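You operate a simulated robot arm through the tools that you are given. There is no shell and no other tool.

You are at the controls of a simulated robot arm. One attempt, no reset.

TASK
Put the brown coil in the coil tray and load the white bobbin in chuck four.
Fine: slide the guide bar back first and forward again at the end; leave START, STOP, RESET and the turns knob. Where these are worked on the way, their far stop is far enough and under half their travel is too little: guide bar.

Only the result counts: the job must be done as asked and must still hold three seconds after the hand-in. Knocking over, shifting, dropping, spilling or breaking anything else fails it.

THE ROBOT
A 7-joint arm with a two-finger parallel gripper, fixed in place. Base frame: the origin is on the floor under the middle of its stand, x ahead of it, y to its left, z up. Lengths are in mm, angles in degrees, forces in N, time in s.
It reaches about 1247 mm from its shoulder. Its first joint turns from -132.0 to 132.0 degrees. Payload 3.91 kg.
Tool frame: the origin (TCP) lies between the finger pads and is the grasp point; the fingertips stand 30 mm ahead of it; z points along the fingers, y is the line along which they close. Largest opening 110 mm; finger width 20, thickness 10; the body of the gripper, 48 by 112 mm, starts 55 mm behind the TCP.
Orientation is told as [roll, pitch, yaw] about the base's x, y, z axes, in that order, counted from this pose: with the fingers straight down and closing along the base's y, the tool's x points along the base's -x, its y along +y and its z along -z.

THE INTERFACE
- The arm moves only by the tool jog_arm. Its argument "targets" is a list of rows, each an object (a shift or turn left out is 0, a gripper value left out holds the last) with "claw": the finger opening in mm, from 0 to 110; "translation": the shift along the tool's x, y, z in units of 25 mm (1.0 is 25 mm), a list of three; "rot": the turn, a rotation vector about the tool's x, y, z in units of 4 degrees (1.0 is 4 degrees), a list of three. In form: [{"claw": claw, "translation": [x, y, z], "rot": [wx, wy, wz]}, ...]. A call has 1 to 20 rows; each row shifts and turns the commanded pose from where the row before left it, along the tool's axes as they then stand. A call with a number of a shift or a turn outside -1 to 1 is refused whole. Rows are played at 5 a second. More than 50 mm and 8.6 degrees between two rows, or a gripper value outside its range, and nothing of the call is played. Where a pose cannot be reached the arm comes as near as it can. A force on the tool above 90 N (or 10 N above the force at the start of the call, whichever is more), or a blocked arm, ends the call early, and 0.2 s more pass. Each finger travels about 108 mm/s and halts on what it meets, pressing with about 29 N; the grip force reading is that of the motor and also rises with nothing between the fingers. The clock runs only during rows and for 0.2 s after the last one: add rows that do not move to give the fingers time. It gives the time, the measured TCP pose, the force on the tool (base axes), the opening and the grip force at its end, in the units of the frame above (readings bear some noise), with the torque about the TCP (base axes, N m) and any sound that the robot's microphone picked up.
- Cameras (640 x 400 px; columns grow to the right, rows downward): "scene" is fixed at [399.7, -648.7, 1742.9]; the picture's right is [0.95, -0.31, 0.00], its down [-0.14, -0.44, -0.89] and it looks along [0.28, 0.85, -0.46] (base axes); focal length 325 px, centre (320, 200). "wrist" rides on the gripper at [72, 17, -103] in the tool frame; the picture's right is [-0.23, 0.97, 0.00], its down [-0.76, -0.18, -0.62] and it looks along [-0.61, -0.14, 0.78] (tool axes); focal length 222 px, centre (320, 200). There is no depth. A picture from a camera that has moved, and an enlarged one, comes with that camera's place and axes in the base frame and with its lens.
- capture(camera): a new picture of that camera. It takes no simulated time.
- inspect(camera, box): a new picture of the part [left, top, right, bottom] of that camera's present view, enlarged. It takes no simulated time.
- hand_in(): hands the job in; it is judged then, once.

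Nothing tells you positions but the pictures and the camera data. Unless the task says otherwise, let go and move clear before handing in.

The tools are called after "Emit:" as a command line: name --argument value ..., lists and objects as JSON in quotes. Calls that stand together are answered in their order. jog_arm: Moves the arm, as the interface text tells. Its arguments: {"type":"object","properties":{"targets":{"type":"array"}},"required":["targets"]} The other tools are called the same way: capture (camera) takes a picture; inspect (camera, box) takes an enlarged picture of a part of a camera's view; hand_in () hands the job in.

At the start:

```text
clock: 0.0
tcp_pos: [433.1, 293.8, 1371.0]
orientation: [0.0, 0.0, 0.0]
wrist_force: [0.2, -0.5, -0.2]
wrist_torque: [0.03, 0.0, -0.04]
finger_gap: 109.6
finger_force: 0.1
```

scene: 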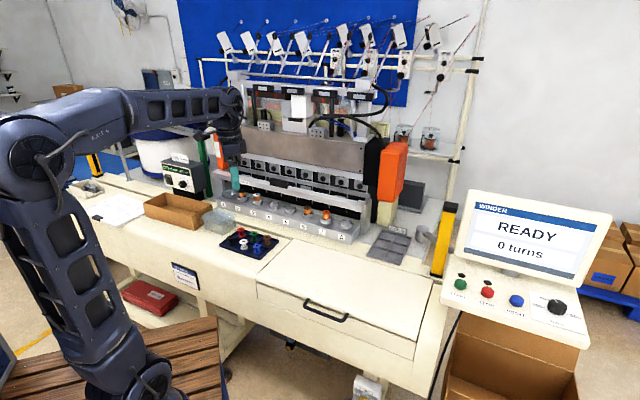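
wrist: 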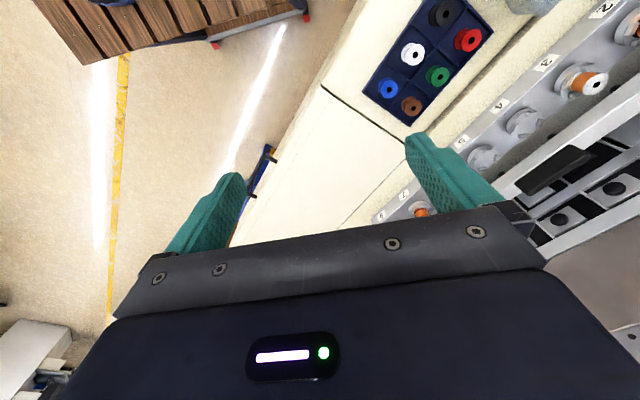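

I see a coil winder with a row of chucks, a tray of coloured bobbins, and a divided tray on the right. I'll look closer at the parts before moving.

Emit:
inspect --camera "scene" --box '[200, 140, 360, 260]'

Emit:
inspect --camera "scene" --box '[300, 140, 460, 280]'

Emit:
inspect --camera "wrist" --box '[340, 0, 640, 240]'

Emit:
inspect --camera "scene" --box '[200, 60, 420, 200]'

```text
3.33 times, centred on (280, 200) of scene
camera zoom: at [399.7, -648.7, 1742.9], right [0.95, -0.31, 0.0], down [-0.14, -0.44, -0.89], along [0.28, 0.85, -0.46], focal length 1084 px, centre (453, 200)
```

zoom: 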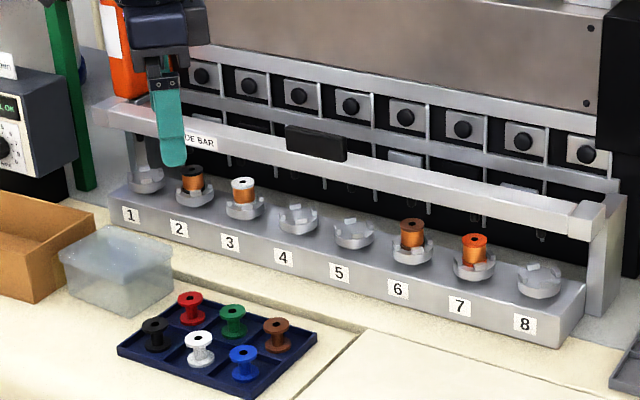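

```text
2.86 times, centred on (380, 210) of scene
camera zoom: at [399.7, -648.7, 1742.9], right [0.95, -0.31, 0.0], down [-0.14, -0.44, -0.89], along [0.28, 0.85, -0.46], focal length 929 px, centre (149, 171)
```

zoom: 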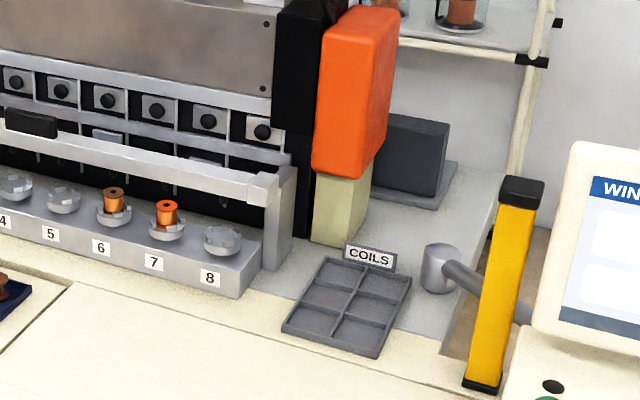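

```text
1.67 times, centred on (490, 120) of wrist
camera zoom: at [362.3, 310.7, 1475.3], right [0.23, 0.97, 0.0], down [0.76, -0.18, 0.62], along [0.61, -0.14, -0.78], focal length 370 px, centre (37, 333)
```

zoom: 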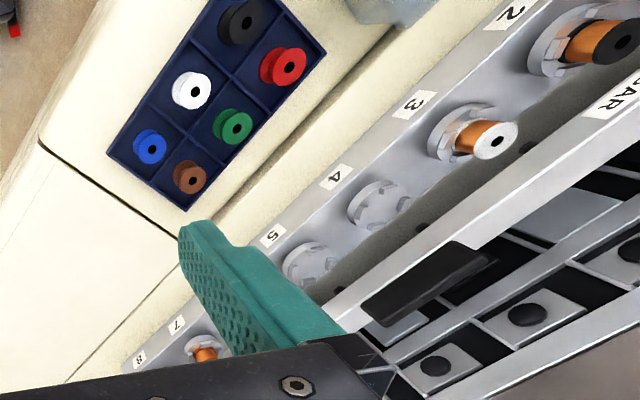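

```text
2.86 times, centred on (310, 130) of scene
camera zoom: at [399.7, -648.7, 1742.9], right [0.95, -0.31, 0.0], down [-0.14, -0.44, -0.89], along [0.28, 0.85, -0.46], focal length 929 px, centre (349, 400)
```

zoom: 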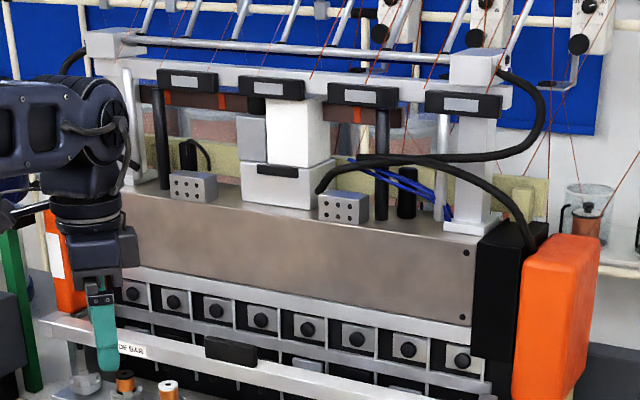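

I take the chuck row to run at about -45° yaw, with chuck 4 near [602, 652, 1048]. Next I look closer at the guide bar, its end supports, and the coils.

Emit:
inspect --camera "scene" --box '[215, 150, 285, 210]'

Emit:
inspect --camera "scene" --box '[320, 170, 400, 250]'

Emit:
inspect --camera "scene" --box '[270, 160, 350, 220]'

Emit:
inspect --camera "scene" --box '[210, 215, 290, 265]'

```text
6.67 times, centred on (250, 180) of scene
camera zoom: at [399.7, -648.7, 1742.9], right [0.95, -0.31, 0.0], down [-0.14, -0.44, -0.89], along [0.28, 0.85, -0.46], focal length 2168 px, centre (787, 333)
```

zoom: 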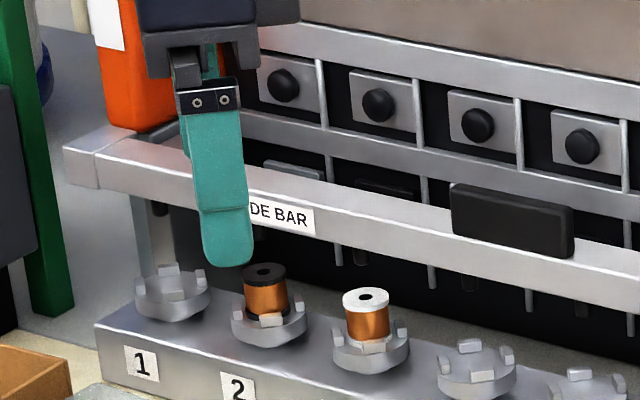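

```text
5.00 times, centred on (360, 210) of scene
camera zoom: at [399.7, -648.7, 1742.9], right [0.95, -0.31, 0.0], down [-0.14, -0.44, -0.89], along [0.28, 0.85, -0.46], focal length 1626 px, centre (120, 150)
```

zoom: 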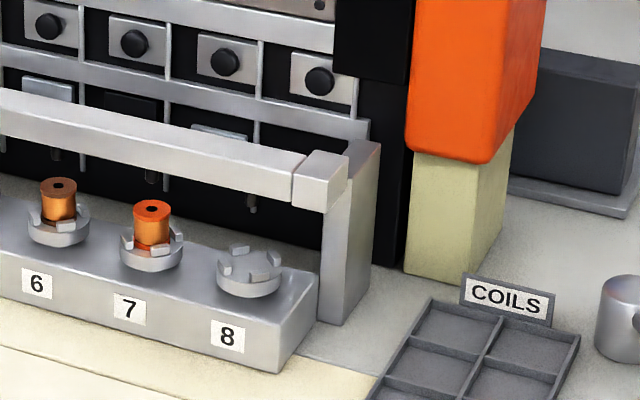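

```text
6.67 times, centred on (310, 190) of scene
camera zoom: at [399.7, -648.7, 1742.9], right [0.95, -0.31, 0.0], down [-0.14, -0.44, -0.89], along [0.28, 0.85, -0.46], focal length 2168 px, centre (387, 267)
```

zoom: 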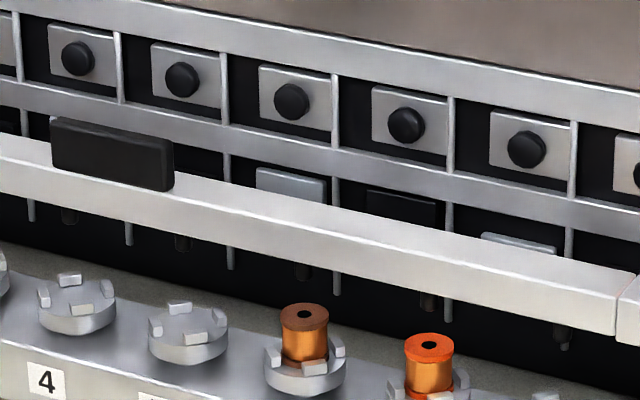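

```text
8.00 times, centred on (250, 240) of scene
camera zoom: at [399.7, -648.7, 1742.9], right [0.95, -0.31, 0.0], down [-0.14, -0.44, -0.89], along [0.28, 0.85, -0.46], focal length 2601 px, centre (880, -120)
```

zoom: 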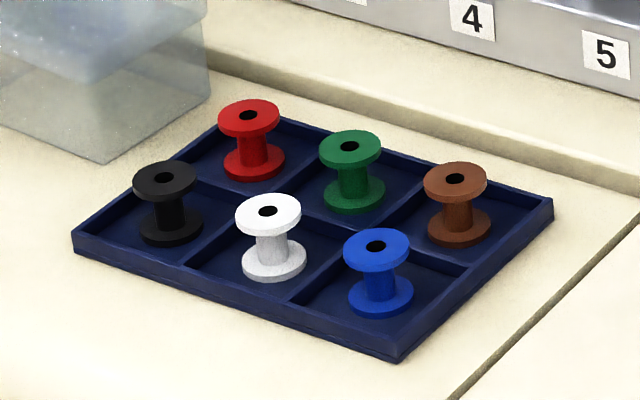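

The brown coil is on chuck 6, the empty white bobbin sits in the navy tray, and the guide bar is right above the chuck row. I turn the gripper 45° to square up with the machine and move in front of it for a better look.

Emit:
jog_arm --targets '[{"rot": [0, 0, -1]}, {"rot": [0, 0, -1]}, {"rot": [0, 0, -1]}, {"rot": [0, 0, -1]}, {"rot": [0, 0, -1]}, {"rot": [0, 0, -1]}, {"rot": [0, 0, -1]}, {"rot": [0, 0, -1]}, {"rot": [0, 0, -1]}, {"rot": [0, 0, -1]}, {"rot": [0, 0, -1]}, {"rot": [0, 0, -0.25]}, {"translation": [-0.93, 0.44, 0.355]}, {"translation": [-0.93, 0.44, 0.355]}, {"translation": [-0.93, 0.44, 0.355]}, {"translation": [-0.93, 0.44, 0.355]}, {"translation": [-0.93, 0.44, 0.355]}, {"translation": [-0.93, 0.44, 0.355]}, {"translation": [-0.93, 0.44, 0.355]}, {"translation": [-0.93, 0.44, 0.355]}]'

Emit:
capture --camera "wrist"

Emit:
capture --camera "scene"

```text
clock: 4.2
tcp_pos: [503.4, 487.5, 1301.0]
orientation: [0.0, -0.1, 44.9]
wrist_force: [-0.4, -1.3, 0.7]
wrist_torque: [0.02, -0.03, 0.0]
finger_gap: 110.0
finger_force: 0.1
```

```text
taken
camera wrist: at [439.9, 448.2, 1404.3], right [-0.53, 0.85, 0.0], down [0.66, 0.41, 0.62], along [0.53, 0.33, -0.78], focal length 222 px, centre (320, 200)
```

wrist: 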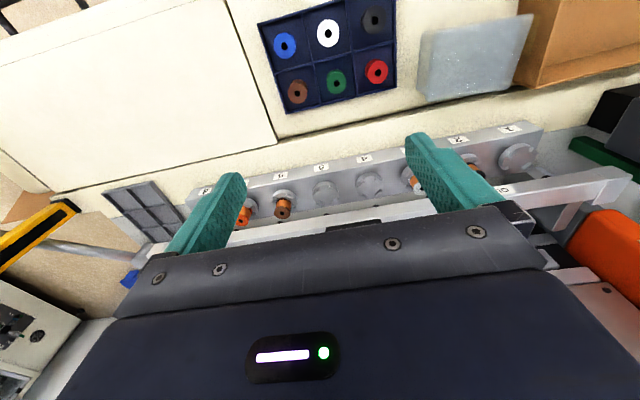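

```text
taken
```

scene: 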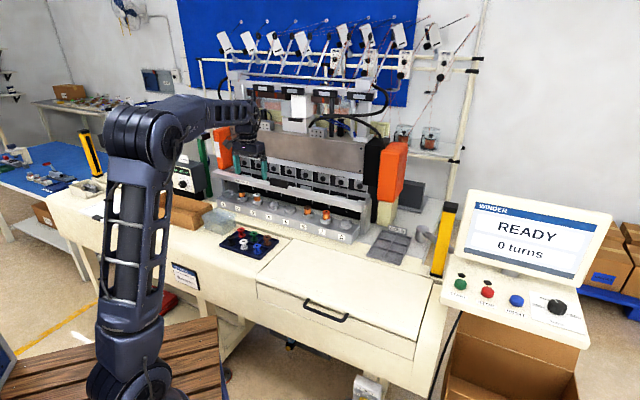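

The view is upside down, with the chucks running 8 to 1 from left to right. I zoom in for exact positions.

Emit:
inspect --camera "wrist" --box '[180, 100, 420, 250]'

Emit:
inspect --camera "wrist" --box '[240, 0, 400, 110]'

Emit:
inspect --camera "wrist" --box '[80, 160, 240, 260]'

Emit:
inspect --camera "wrist" --box '[400, 100, 640, 250]'

Emit:
inspect --camera "scene" --box '[225, 150, 325, 210]'

```text
2.67 times, centred on (300, 175) of wrist
camera zoom: at [439.9, 448.2, 1404.3], right [-0.53, 0.85, 0.0], down [0.66, 0.41, 0.62], along [0.53, 0.33, -0.78], focal length 592 px, centre (373, 267)
```

zoom: 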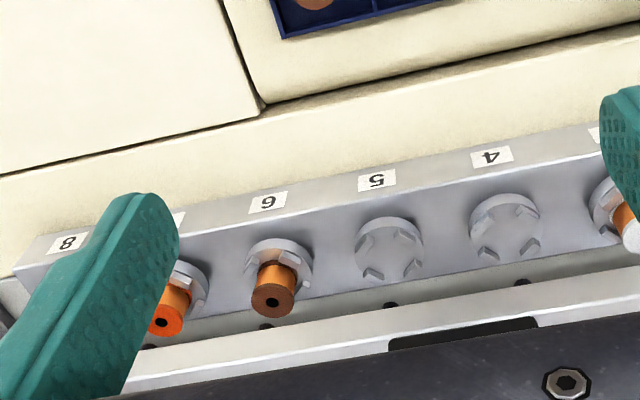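

```text
3.64 times, centred on (320, 55) of wrist
camera zoom: at [439.9, 448.2, 1404.3], right [-0.53, 0.85, 0.0], down [0.66, 0.41, 0.62], along [0.53, 0.33, -0.78], focal length 808 px, centre (320, 727)
```

zoom: 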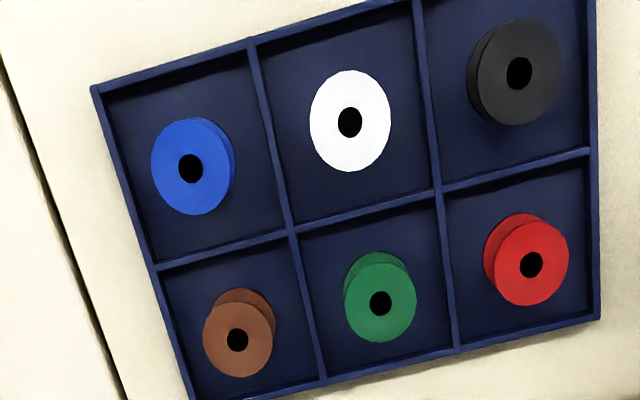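

```text
4.00 times, centred on (160, 210) of wrist
camera zoom: at [439.9, 448.2, 1404.3], right [-0.53, 0.85, 0.0], down [0.66, 0.41, 0.62], along [0.53, 0.33, -0.78], focal length 888 px, centre (960, 160)
```

zoom: 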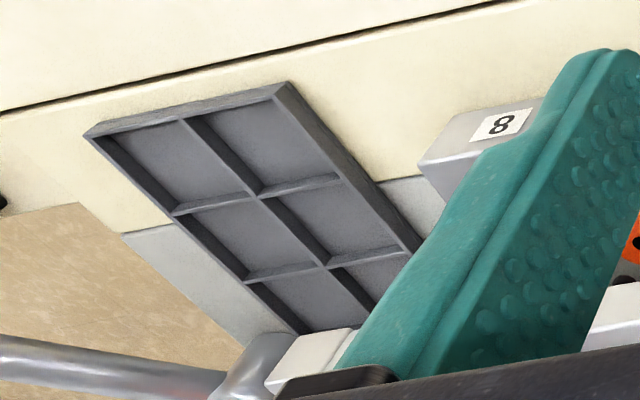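

```text
2.67 times, centred on (520, 175) of wrist
camera zoom: at [439.9, 448.2, 1404.3], right [-0.53, 0.85, 0.0], down [0.66, 0.41, 0.62], along [0.53, 0.33, -0.78], focal length 592 px, centre (-213, 267)
```

zoom: 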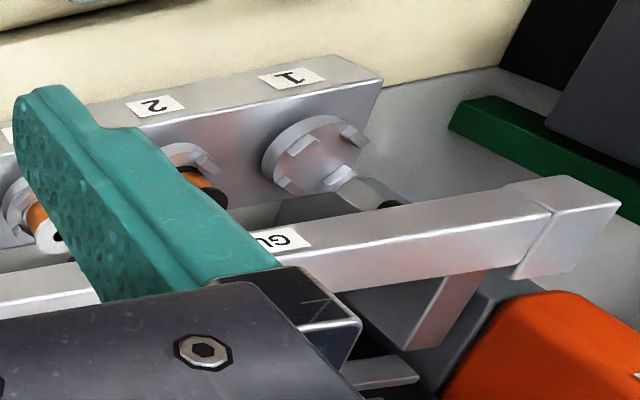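

```text
6.40 times, centred on (275, 180) of scene
camera zoom: at [399.7, -648.7, 1742.9], right [0.95, -0.31, 0.0], down [-0.14, -0.44, -0.89], along [0.28, 0.85, -0.46], focal length 2081 px, centre (608, 328)
```

zoom: 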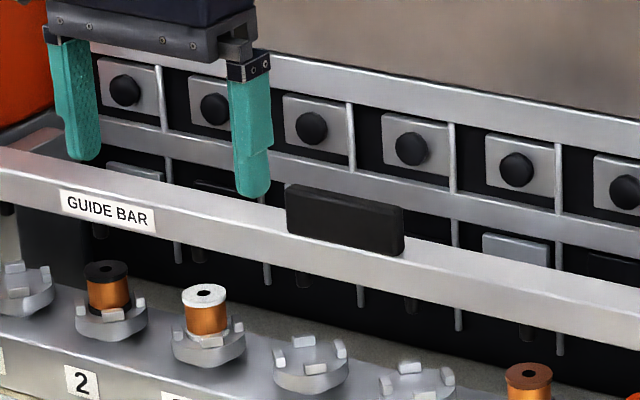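

The handle seems to sit near the middle of the bar at about [629, 629, 1160]. I move above and a little ahead of it to check.

Emit:
jog_arm --targets '[{"translation": [-0.9, 0.07, 0.2]}, {"translation": [-0.9, 0.07, 0.2]}, {"translation": [-0.9, 0.07, 0.2]}, {"translation": [-0.9, 0.07, 0.2]}, {"translation": [-0.9, 0.07, 0.2]}, {"translation": [-0.9, 0.07, 0.2]}]'

Emit:
capture --camera "wrist"

Emit:
capture --camera "scene"

Emit:
inspect --camera "scene" --box '[200, 60, 420, 220]'

```text
clock: 5.6
tcp_pos: [590.2, 589.4, 1271.1]
orientation: [-0.1, 0.0, 45.0]
wrist_force: [0.0, -0.9, 1.0]
wrist_torque: [0.01, -0.04, 0.01]
finger_gap: 109.9
finger_force: 0.0
```

```text
taken
camera wrist: at [528.0, 551.5, 1374.4], right [-0.53, 0.85, 0.0], down [0.66, 0.41, 0.62], along [0.53, 0.33, -0.78], focal length 222 px, centre (320, 200)
```

wrist: 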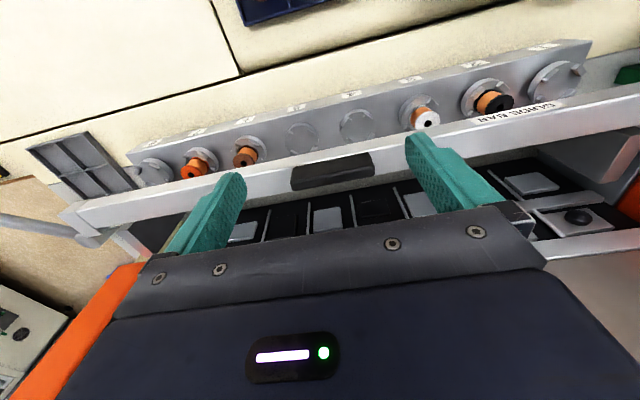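

```text
taken
```

scene: 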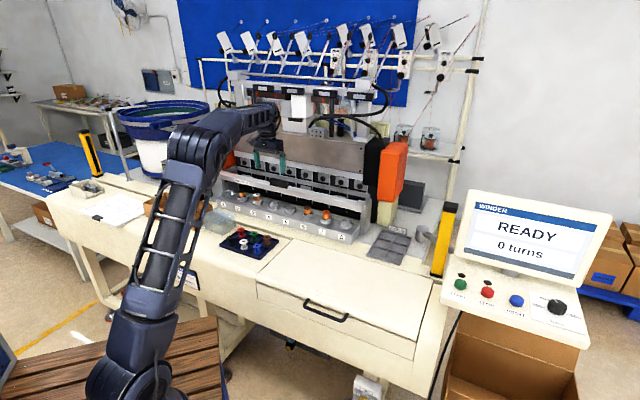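

```text
2.50 times, centred on (310, 140) of scene
camera zoom: at [399.7, -648.7, 1742.9], right [0.95, -0.31, 0.0], down [-0.14, -0.44, -0.89], along [0.28, 0.85, -0.46], focal length 813 px, centre (345, 350)
```

zoom: 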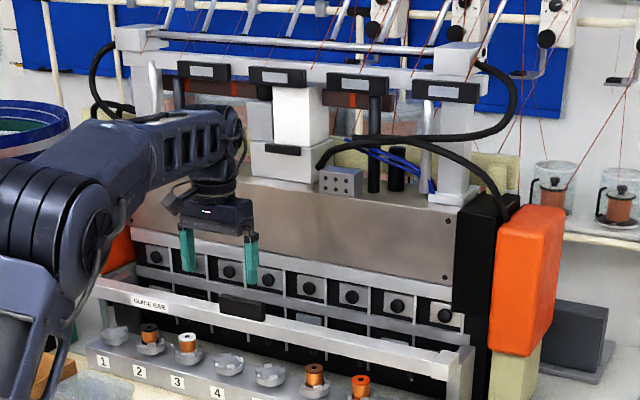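

The handle is now visible between the fingers. I zoom in on it and on the chucks.

Emit:
inspect --camera "wrist" --box '[240, 80, 440, 230]'

Emit:
inspect --camera "wrist" --box '[20, 100, 240, 260]'

Emit:
inspect --camera "wrist" --box '[440, 20, 640, 240]'

```text
2.67 times, centred on (340, 155) of wrist
camera zoom: at [528.0, 551.5, 1374.4], right [-0.53, 0.85, 0.0], down [0.66, 0.41, 0.62], along [0.53, 0.33, -0.78], focal length 592 px, centre (267, 320)
```

zoom: 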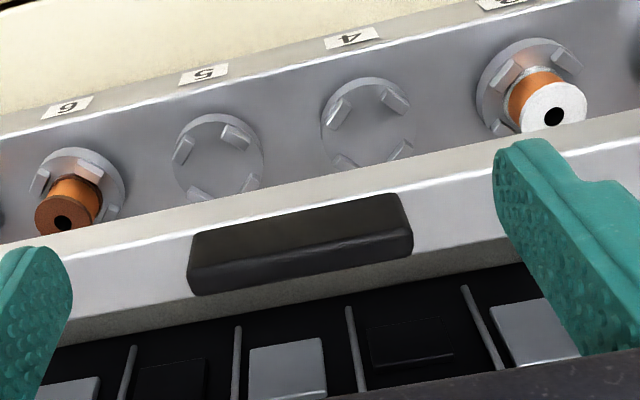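

```text
2.50 times, centred on (130, 180) of wrist
camera zoom: at [528.0, 551.5, 1374.4], right [-0.53, 0.85, 0.0], down [0.66, 0.41, 0.62], along [0.53, 0.33, -0.78], focal length 555 px, centre (795, 250)
```

zoom: 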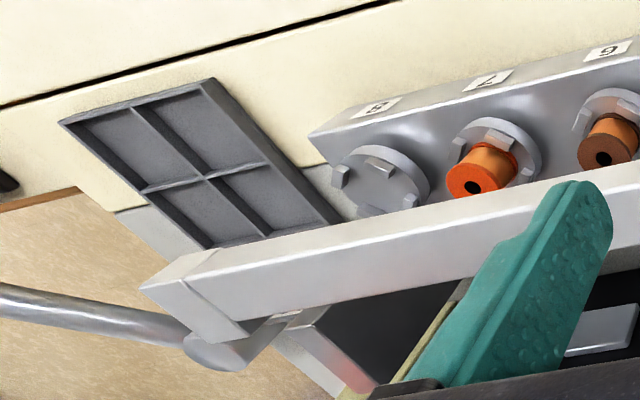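

```text
1.82 times, centred on (540, 130) of wrist
camera zoom: at [528.0, 551.5, 1374.4], right [-0.53, 0.85, 0.0], down [0.66, 0.41, 0.62], along [0.53, 0.33, -0.78], focal length 404 px, centre (-80, 327)
```

zoom: 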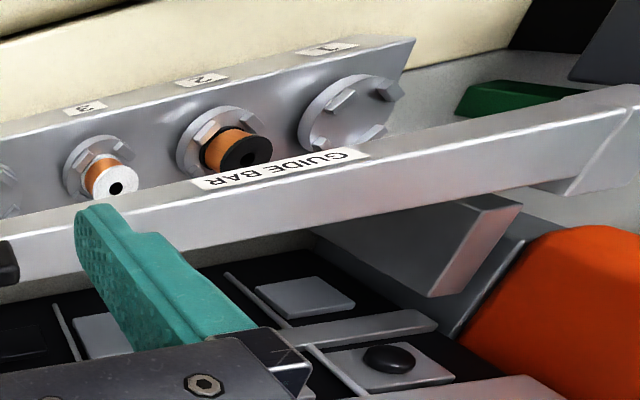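

I place the handle at about e1 = 0, front face at e2 = 890, top at z = 1174, 90 mm wide and 12 mm thick (e1 runs along the row, e2 towards the back). I move right above it and check before straddling its ends.

Emit:
jog_arm --targets '[{"claw": 110, "translation": [-0.83, 0.015, 0.5]}, {"translation": [-0.83, 0.015, 0.5]}, {"translation": [-0.82, 0.01, 0.5]}]'

Emit:
capture --camera "wrist"

Emit:
inspect --camera "scene" --box '[220, 90, 380, 210]'

```text
clock: 6.4
tcp_pos: [634.0, 634.6, 1233.0]
orientation: [0.0, -0.1, 45.1]
wrist_force: [-0.4, -0.2, 1.8]
wrist_torque: [0.07, -0.02, 0.03]
finger_gap: 110.0
finger_force: 0.1
```

```text
taken
camera wrist: at [571.6, 595.8, 1336.7], right [-0.53, 0.85, 0.0], down [0.66, 0.41, 0.62], along [0.53, 0.33, -0.78], focal length 222 px, centre (320, 200)
```

wrist: 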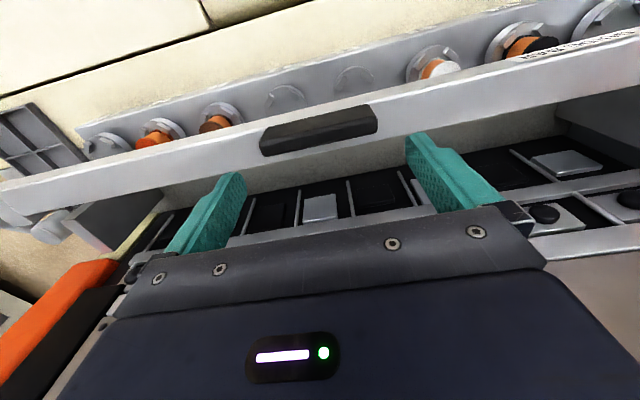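

```text
3.33 times, centred on (300, 150) of scene
camera zoom: at [399.7, -648.7, 1742.9], right [0.95, -0.31, 0.0], down [-0.14, -0.44, -0.89], along [0.28, 0.85, -0.46], focal length 1084 px, centre (387, 367)
```

zoom: 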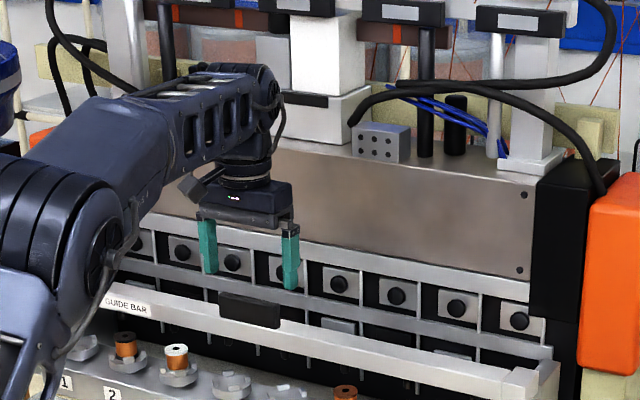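

Emit:
inspect --camera "wrist" --box '[220, 60, 460, 220]'

Emit:
inspect --camera "scene" --box '[250, 130, 310, 180]'

```text
2.50 times, centred on (340, 140) of wrist
camera zoom: at [571.6, 595.8, 1336.7], right [-0.53, 0.85, 0.0], down [0.66, 0.41, 0.62], along [0.53, 0.33, -0.78], focal length 555 px, centre (270, 350)
```

zoom: 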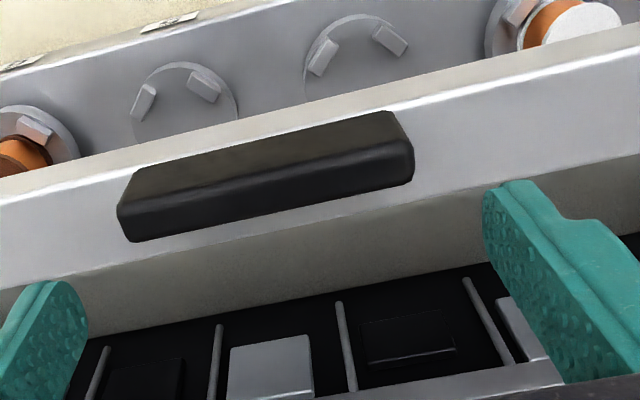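

```text
8.00 times, centred on (280, 155) of scene
camera zoom: at [399.7, -648.7, 1742.9], right [0.95, -0.31, 0.0], down [-0.14, -0.44, -0.89], along [0.28, 0.85, -0.46], focal length 2601 px, centre (640, 560)
```

zoom: 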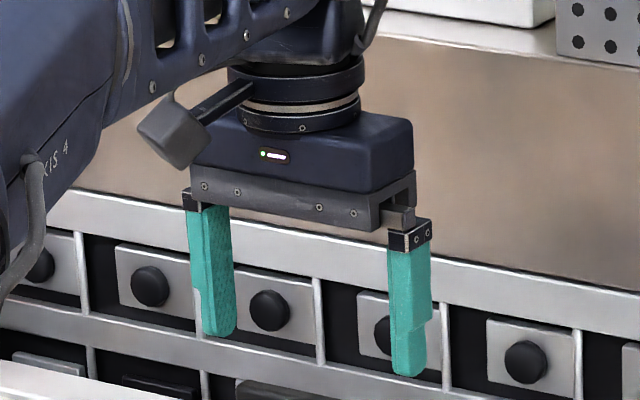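

The gripper is centred on the handle along the bar but about 7 mm too far back. I correct that and lower the open fingers past the handle ends.

Emit:
jog_arm --targets '[{"claw": 110, "translation": [0.3, 0, 0]}, {"translation": [0, 0, 0.6]}, {"translation": [0, 0, 0.6]}, {"translation": [0, 0, 0.5]}]'

Emit:
capture --camera "wrist"

Emit:
inspect --camera "scene" --box '[240, 140, 320, 200]'

Emit:
inspect --camera "wrist" --box '[180, 60, 460, 235]'

```text
clock: 7.4
tcp_pos: [628.7, 628.8, 1189.6]
orientation: [0.0, 0.0, 45.0]
wrist_force: [0.6, 0.8, 1.2]
wrist_torque: [-0.04, -0.03, -0.01]
finger_gap: 110.0
finger_force: 0.0
```

```text
taken
camera wrist: at [566.2, 590.6, 1294.0], right [-0.53, 0.85, 0.0], down [0.66, 0.41, 0.62], along [0.53, 0.33, -0.78], focal length 222 px, centre (320, 200)
```

wrist: 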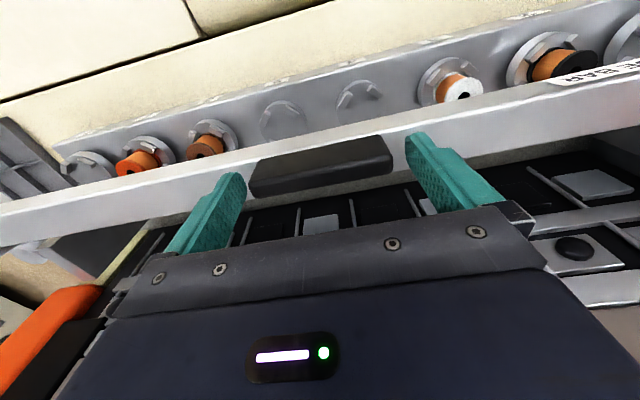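

```text
6.67 times, centred on (280, 170) of scene
camera zoom: at [399.7, -648.7, 1742.9], right [0.95, -0.31, 0.0], down [-0.14, -0.44, -0.89], along [0.28, 0.85, -0.46], focal length 2168 px, centre (587, 400)
```

zoom: 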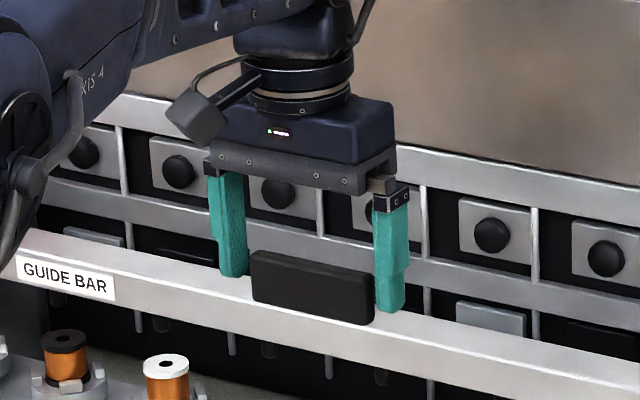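

```text
2.29 times, centred on (320, 148) of wrist
camera zoom: at [566.2, 590.6, 1294.0], right [-0.53, 0.85, 0.0], down [0.66, 0.41, 0.62], along [0.53, 0.33, -0.78], focal length 508 px, centre (320, 320)
```

zoom: 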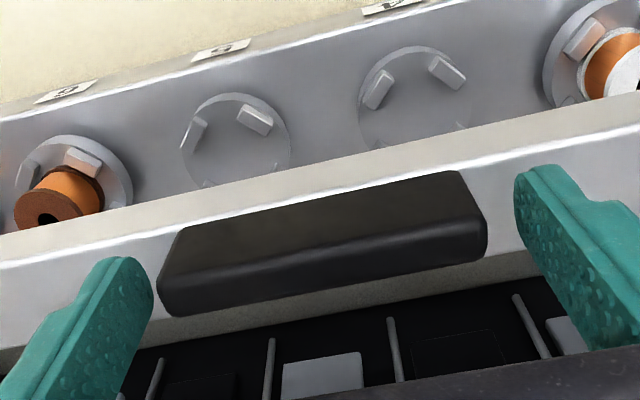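

The fingers straddle the handle with its ends a few mm inside each. I lower slightly, close on the ends, and start sliding the bar back.

Emit:
jog_arm --targets '[{"claw": 110, "translation": [0, 0, 0.16]}, {"claw": 70}, {"claw": 70}, {"claw": 70}]'

Emit:
capture --camera "wrist"

```text
clock: 8.4
tcp_pos: [629.4, 629.9, 1185.2]
orientation: [0.0, 0.0, 45.1]
wrist_force: [1.8, -3.6, 1.0]
wrist_torque: [-0.26, 0.14, -0.02]
finger_gap: 89.8
finger_force: 45.0
```

```text
taken
camera wrist: at [566.7, 590.2, 1290.0], right [-0.53, 0.85, 0.0], down [0.66, 0.41, 0.62], along [0.53, 0.33, -0.78], focal length 222 px, centre (320, 200)
```

wrist: 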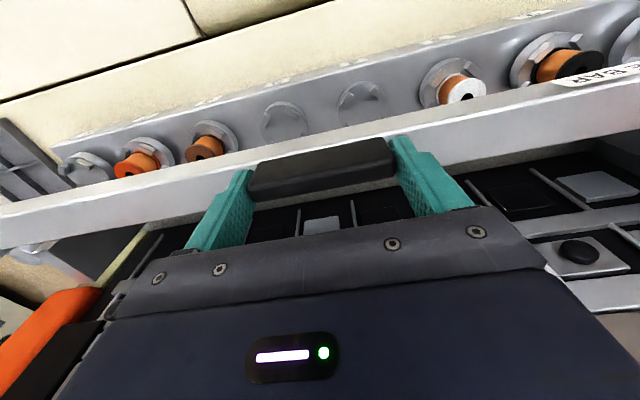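

The handle is gripped at 90 mm. Now I slide the bar back in small steps.

Emit:
jog_arm --targets '[{"translation": [-0.3, 0, 0]}, {"translation": [-0.4, 0, 0]}, {"translation": [-0.4, 0, 0]}]'

Emit:
capture --camera "wrist"

Emit:
inspect --camera "scene" --box '[200, 110, 400, 250]'

```text
clock: 9.2
tcp_pos: [649.1, 649.4, 1186.4]
orientation: [0.0, 0.0, 45.0]
wrist_force: [4.7, -6.0, 3.7]
wrist_torque: [-0.43, 0.08, -0.86]
finger_gap: 89.9
finger_force: 45.0
```

```text
taken
camera wrist: at [586.5, 610.0, 1290.0], right [-0.53, 0.85, 0.0], down [0.66, 0.41, 0.62], along [0.53, 0.33, -0.78], focal length 222 px, centre (320, 200)
```

wrist: 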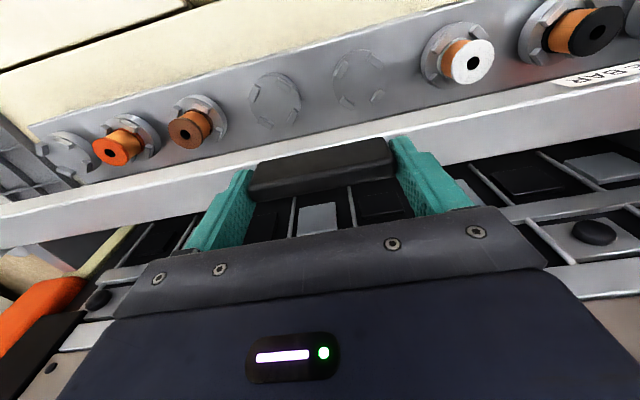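

```text
2.86 times, centred on (300, 180) of scene
camera zoom: at [399.7, -648.7, 1742.9], right [0.95, -0.31, 0.0], down [-0.14, -0.44, -0.89], along [0.28, 0.85, -0.46], focal length 929 px, centre (377, 257)
```

zoom: 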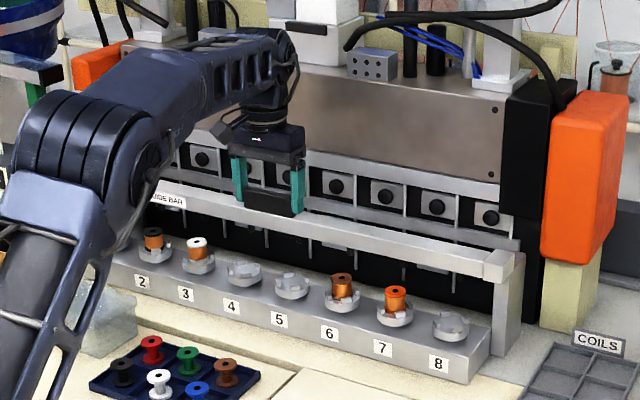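

The bar moves with the hand. I keep sliding it back.

Emit:
jog_arm --targets '[{"translation": [-0.4, 0, 0]}, {"translation": [-0.4, 0, 0]}, {"translation": [-0.4, 0, 0]}]'

Emit:
capture --camera "wrist"

Emit:
inspect --camera "scene" --box '[200, 110, 400, 250]'

```text
clock: 10.0
tcp_pos: [671.0, 669.6, 1186.6]
orientation: [0.0, 0.1, 45.0]
wrist_force: [1.8, -4.3, 0.7]
wrist_torque: [-0.5, -0.56, 0.13]
finger_gap: 89.8
finger_force: 45.2
```

```text
taken
camera wrist: at [607.5, 630.9, 1290.0], right [-0.53, 0.85, 0.0], down [0.66, 0.41, 0.62], along [0.53, 0.33, -0.78], focal length 222 px, centre (320, 200)
```

wrist: 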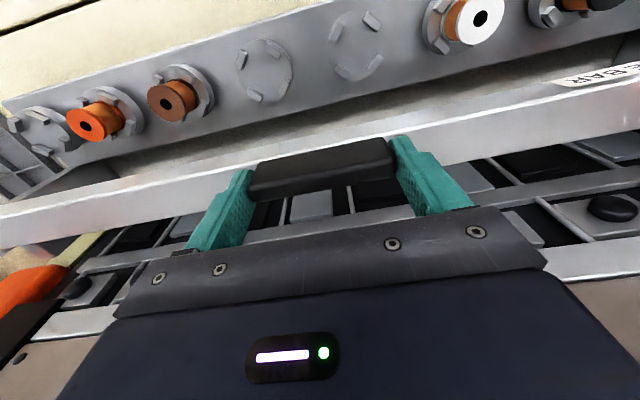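

```text
2.86 times, centred on (300, 180) of scene
camera zoom: at [399.7, -648.7, 1742.9], right [0.95, -0.31, 0.0], down [-0.14, -0.44, -0.89], along [0.28, 0.85, -0.46], focal length 929 px, centre (377, 257)
```

zoom: 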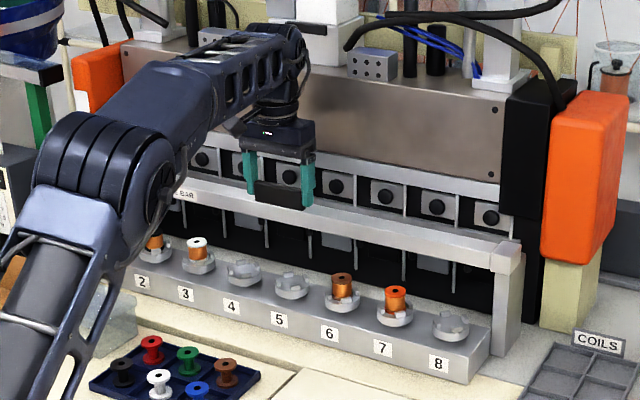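

Emit:
jog_arm --targets '[{"translation": [-0.3, 0, 0]}, {"translation": [-0.3, 0, 0]}]'

Emit:
inspect --camera "scene" --box '[200, 110, 400, 250]'

Emit:
inspect --camera "scene" --box '[350, 170, 400, 240]'

```text
clock: 10.6
tcp_pos: [680.3, 679.7, 1186.8]
orientation: [0.1, 0.0, 45.0]
wrist_force: [3.9, -2.7, 1.7]
wrist_torque: [-0.25, -0.07, -0.49]
finger_gap: 89.9
finger_force: 45.1
```

```text
2.86 times, centred on (300, 180) of scene
camera zoom: at [399.7, -648.7, 1742.9], right [0.95, -0.31, 0.0], down [-0.14, -0.44, -0.89], along [0.28, 0.85, -0.46], focal length 929 px, centre (377, 257)
```

zoom: 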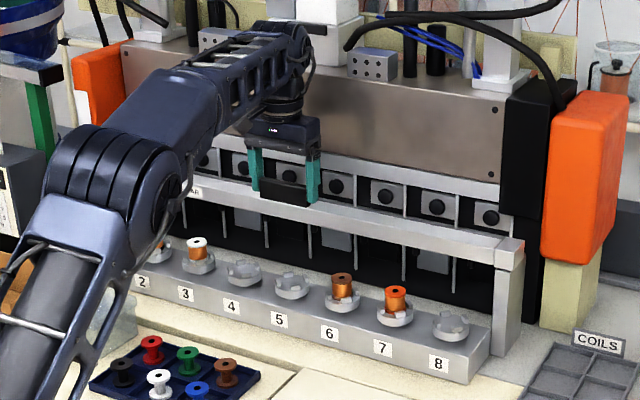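

```text
5.71 times, centred on (375, 205) of scene
camera zoom: at [399.7, -648.7, 1742.9], right [0.95, -0.31, 0.0], down [-0.14, -0.44, -0.89], along [0.28, 0.85, -0.46], focal length 1858 px, centre (6, 171)
```

zoom: 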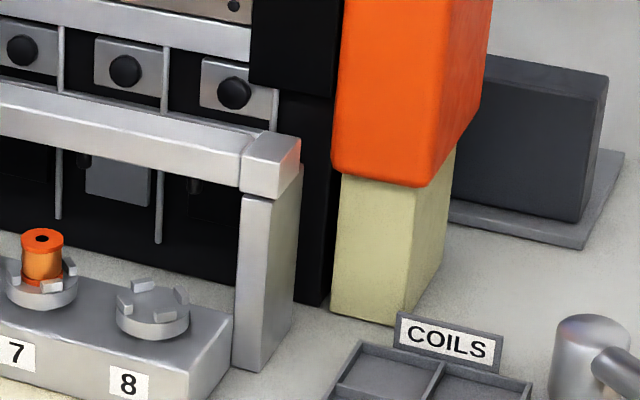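

Emit:
jog_arm --targets '[{"translation": [-0.2, 0, 0]}, {"translation": [-0.2, 0, 0]}]'

Emit:
inspect --camera "scene" --box '[350, 170, 400, 240]'

Emit:
capture --camera "wrist"

```text
clock: 11.2
tcp_pos: [687.8, 686.9, 1186.3]
orientation: [-0.1, 0.0, 45.1]
wrist_force: [3.7, -1.8, 4.4]
wrist_torque: [-0.66, 0.45, 0.39]
finger_gap: 89.9
finger_force: 44.8
```

```text
5.71 times, centred on (375, 205) of scene
camera zoom: at [399.7, -648.7, 1742.9], right [0.95, -0.31, 0.0], down [-0.14, -0.44, -0.89], along [0.28, 0.85, -0.46], focal length 1858 px, centre (6, 171)
```

zoom: 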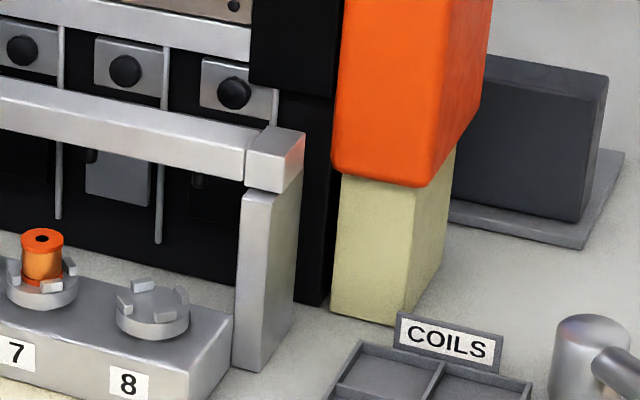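

```text
taken
camera wrist: at [625.0, 648.4, 1290.0], right [-0.53, 0.85, 0.0], down [0.66, 0.41, 0.62], along [0.53, 0.33, -0.78], focal length 222 px, centre (320, 200)
```

wrist: 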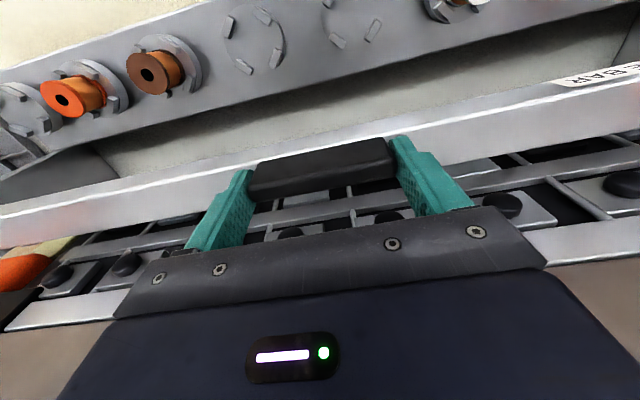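

Emit:
jog_arm --targets '[{"translation": [-0.2, 0, 0]}, {"translation": [-0.2, 0, 0]}]'

Emit:
inspect --camera "scene" --box '[350, 170, 400, 240]'

Emit:
inspect --camera "scene" --box '[240, 100, 340, 200]'

```text
clock: 11.8
tcp_pos: [692.2, 693.8, 1185.2]
orientation: [0.1, 0.2, 45.0]
wrist_force: [-17.3, -33.4, -2.1]
wrist_torque: [-0.48, 0.56, 0.04]
finger_gap: 90.0
finger_force: 45.4
```

```text
5.71 times, centred on (375, 205) of scene
camera zoom: at [399.7, -648.7, 1742.9], right [0.95, -0.31, 0.0], down [-0.14, -0.44, -0.89], along [0.28, 0.85, -0.46], focal length 1858 px, centre (6, 171)
```

zoom: 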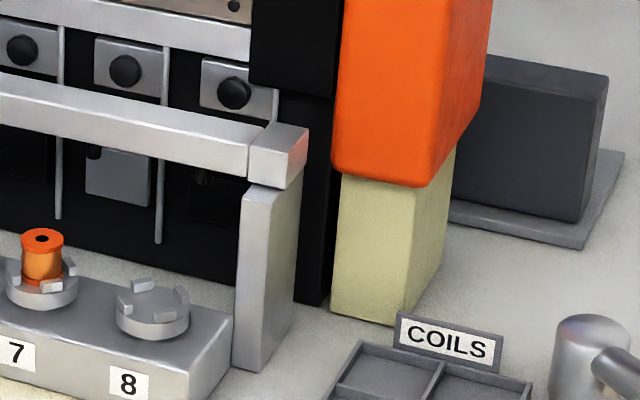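

```text
4.00 times, centred on (290, 150) of scene
camera zoom: at [399.7, -648.7, 1742.9], right [0.95, -0.31, 0.0], down [-0.14, -0.44, -0.89], along [0.28, 0.85, -0.46], focal length 1301 px, centre (440, 400)
```

zoom: 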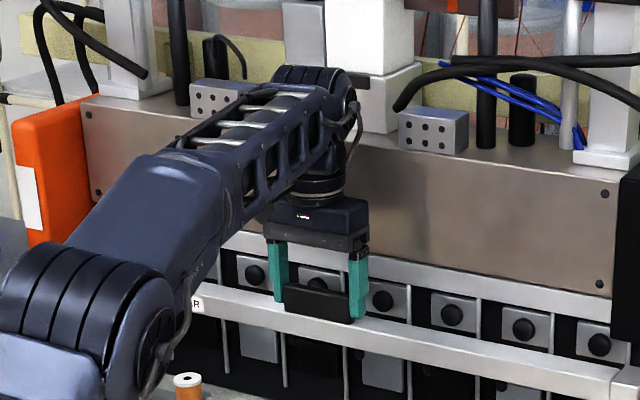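

The bar has hit its rear stop at about 90 mm of travel, with roughly 36 N of resistance. I ease off, release, rise, and move over chuck 6.

Emit:
jog_arm --targets '[{"translation": [0.08, 0, 0]}, {"claw": 110}, {"claw": 110}, {"claw": 110}, {"translation": [0, 0, -0.4]}, {"translation": [0, 0, -0.8]}, {"translation": [0, 0, -0.8]}, {"translation": [0, 0, -0.8]}]'

Emit:
capture --camera "wrist"

Emit:
inspect --camera "scene" --box '[240, 110, 400, 230]'

```text
clock: 13.6
tcp_pos: [691.7, 694.0, 1256.4]
orientation: [0.0, -0.1, 45.0]
wrist_force: [0.0, 0.3, -0.6]
wrist_torque: [0.01, 0.03, 0.01]
finger_gap: 109.8
finger_force: 0.1
```

```text
taken
camera wrist: at [630.3, 654.4, 1359.9], right [-0.53, 0.85, 0.0], down [0.66, 0.41, 0.62], along [0.53, 0.33, -0.78], focal length 222 px, centre (320, 200)
```

wrist: 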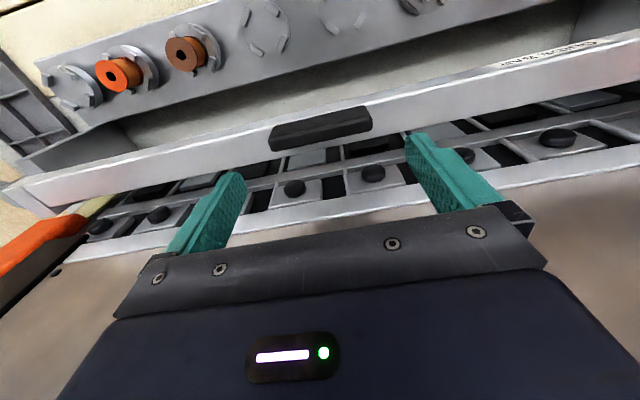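

```text
3.33 times, centred on (320, 170) of scene
camera zoom: at [399.7, -648.7, 1742.9], right [0.95, -0.31, 0.0], down [-0.14, -0.44, -0.89], along [0.28, 0.85, -0.46], focal length 1084 px, centre (320, 300)
```

zoom: 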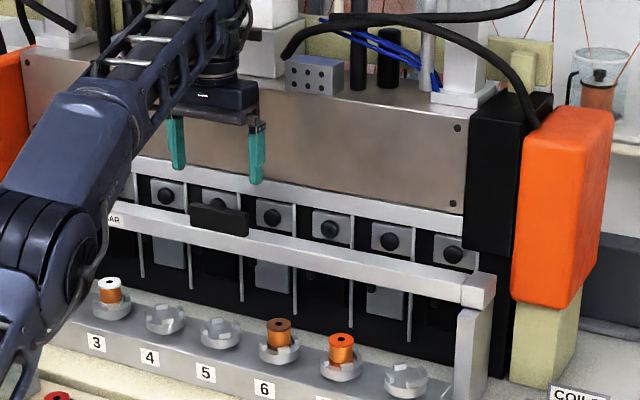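

Emit:
jog_arm --targets '[{"claw": 110, "translation": [0.67, -0.9, 0]}, {"translation": [0.67, -0.9, 0]}, {"translation": [0.67, -0.9, 0]}, {"translation": [0.67, -0.9, 0]}, {"translation": [0.67, -0.9, 0]}, {"translation": [0.67, -0.9, 0]}, {"claw": 70, "translation": [0, 0, 0.75]}, {"translation": [0, 0, 0.75]}, {"translation": [0, 0, 0.75]}]'

Emit:
capture --camera "wrist"

Emit:
inspect --camera "wrist" --box '[200, 40, 440, 200]'

Emit:
inspect --camera "scene" --box '[260, 130, 380, 230]'

```text
clock: 15.6
tcp_pos: [716.7, 525.9, 1199.9]
orientation: [-0.1, 0.0, 45.0]
wrist_force: [-0.2, -0.5, 1.1]
wrist_torque: [0.01, 0.0, 0.05]
finger_gap: 69.9
finger_force: 0.0
```

```text
taken
camera wrist: at [653.8, 486.6, 1303.8], right [-0.53, 0.85, 0.0], down [0.66, 0.41, 0.62], along [0.53, 0.33, -0.78], focal length 222 px, centre (320, 200)
```

wrist: 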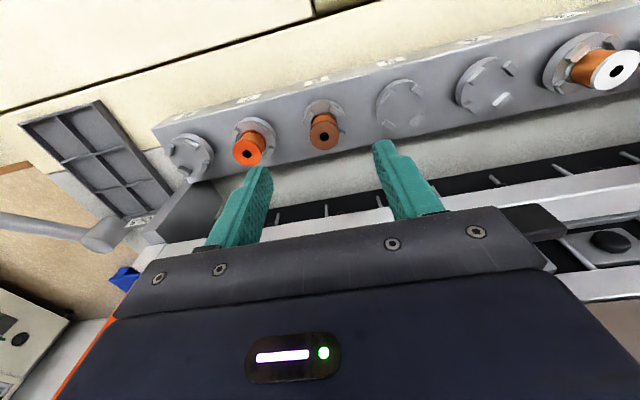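

```text
2.50 times, centred on (320, 120) of wrist
camera zoom: at [653.8, 486.6, 1303.8], right [-0.53, 0.85, 0.0], down [0.66, 0.41, 0.62], along [0.53, 0.33, -0.78], focal length 555 px, centre (320, 400)
```

zoom: 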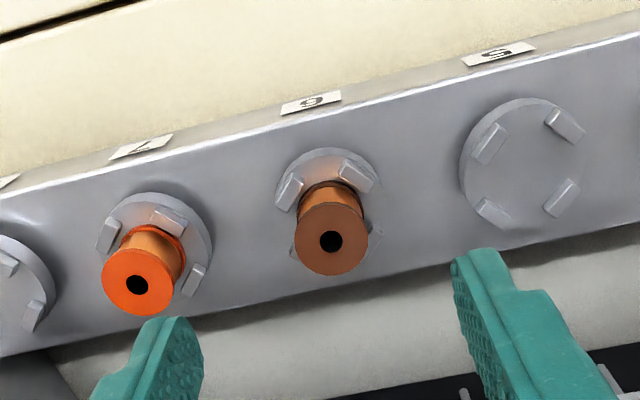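

```text
4.00 times, centred on (320, 180) of scene
camera zoom: at [399.7, -648.7, 1742.9], right [0.95, -0.31, 0.0], down [-0.14, -0.44, -0.89], along [0.28, 0.85, -0.46], focal length 1301 px, centre (320, 280)
```

zoom: 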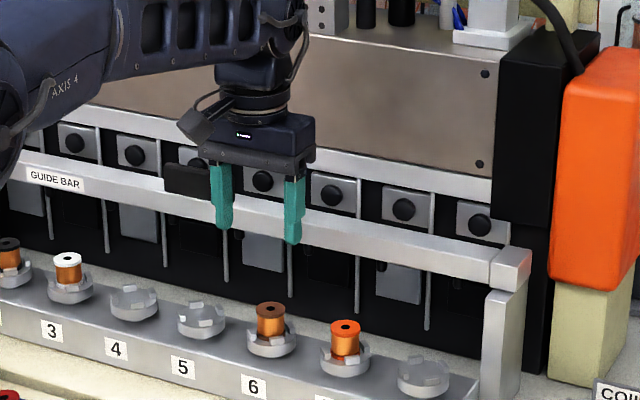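

The coil on chuck 6 sits about 22 mm behind the present hand line, with its top near z = 1068. I close in to 60 mm above it and check again.

Emit:
jog_arm --targets '[{"claw": 70, "translation": [-0.3, -0.01, 0.5]}, {"translation": [-0.3, -0.01, 0.5]}, {"translation": [-0.28, -0.01, 0.5]}, {"translation": [0, 0, 0.6]}, {"translation": [0, 0, 0.6]}]'

Emit:
inspect --camera "wrist" --box '[220, 60, 420, 200]'

Emit:
inspect --camera "scene" --box '[270, 150, 370, 230]'

```text
clock: 16.8
tcp_pos: [732.3, 540.7, 1130.2]
orientation: [0.1, 0.0, 45.0]
wrist_force: [-0.1, -0.6, 0.2]
wrist_torque: [0.04, 0.01, -0.01]
finger_gap: 69.4
finger_force: 0.2
```

```text
2.86 times, centred on (320, 130) of wrist
camera zoom: at [670.5, 502.7, 1235.5], right [-0.53, 0.85, 0.0], down [0.66, 0.41, 0.62], along [0.53, 0.33, -0.78], focal length 635 px, centre (320, 400)
```

zoom: 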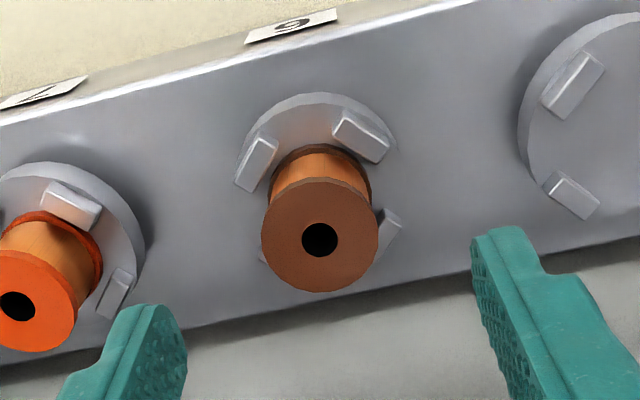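

```text
5.00 times, centred on (320, 190) of scene
camera zoom: at [399.7, -648.7, 1742.9], right [0.95, -0.31, 0.0], down [-0.14, -0.44, -0.89], along [0.28, 0.85, -0.46], focal length 1626 px, centre (320, 250)
```

zoom: 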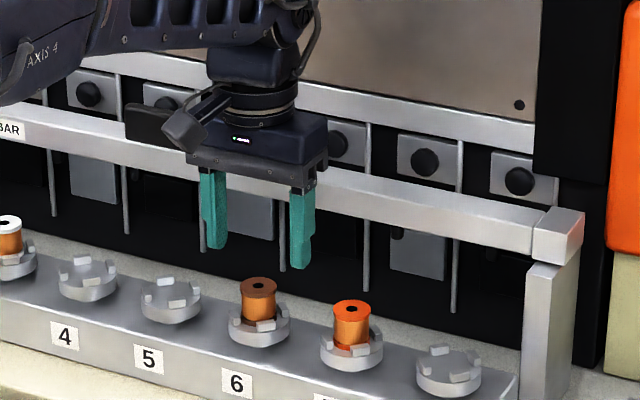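

The hand lines up with the coil to within 2 mm. I nudge back slightly and descend so the fingertips stop just above the jaws, then close.

Emit:
jog_arm --targets '[{"claw": 70, "translation": [-0.06, 0, 0.5]}, {"translation": [0, 0, 0.6]}, {"translation": [0, 0, 0.6]}, {"translation": [0, 0, 0.3]}]'

Emit:
capture --camera "wrist"

Emit:
inspect --camera "scene" --box '[280, 170, 360, 230]'

```text
clock: 17.8
tcp_pos: [733.8, 542.8, 1082.8]
orientation: [0.0, 0.0, 45.0]
wrist_force: [-0.7, 0.3, -0.4]
wrist_torque: [0.05, 0.01, 0.02]
finger_gap: 70.0
finger_force: 0.0
```

```text
taken
camera wrist: at [671.6, 503.4, 1186.1], right [-0.53, 0.85, 0.0], down [0.66, 0.41, 0.62], along [0.53, 0.33, -0.78], focal length 222 px, centre (320, 200)
```

wrist: 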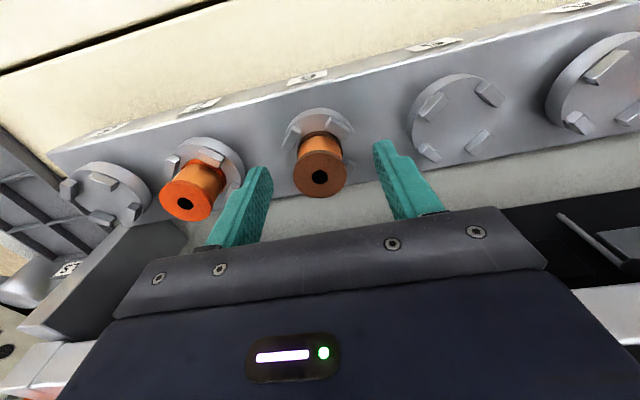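

```text
6.67 times, centred on (320, 200) of scene
camera zoom: at [399.7, -648.7, 1742.9], right [0.95, -0.31, 0.0], down [-0.14, -0.44, -0.89], along [0.28, 0.85, -0.46], focal length 2168 px, centre (320, 200)
```

zoom: 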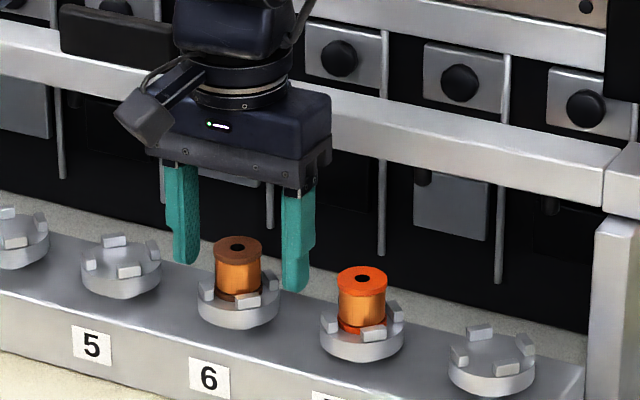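

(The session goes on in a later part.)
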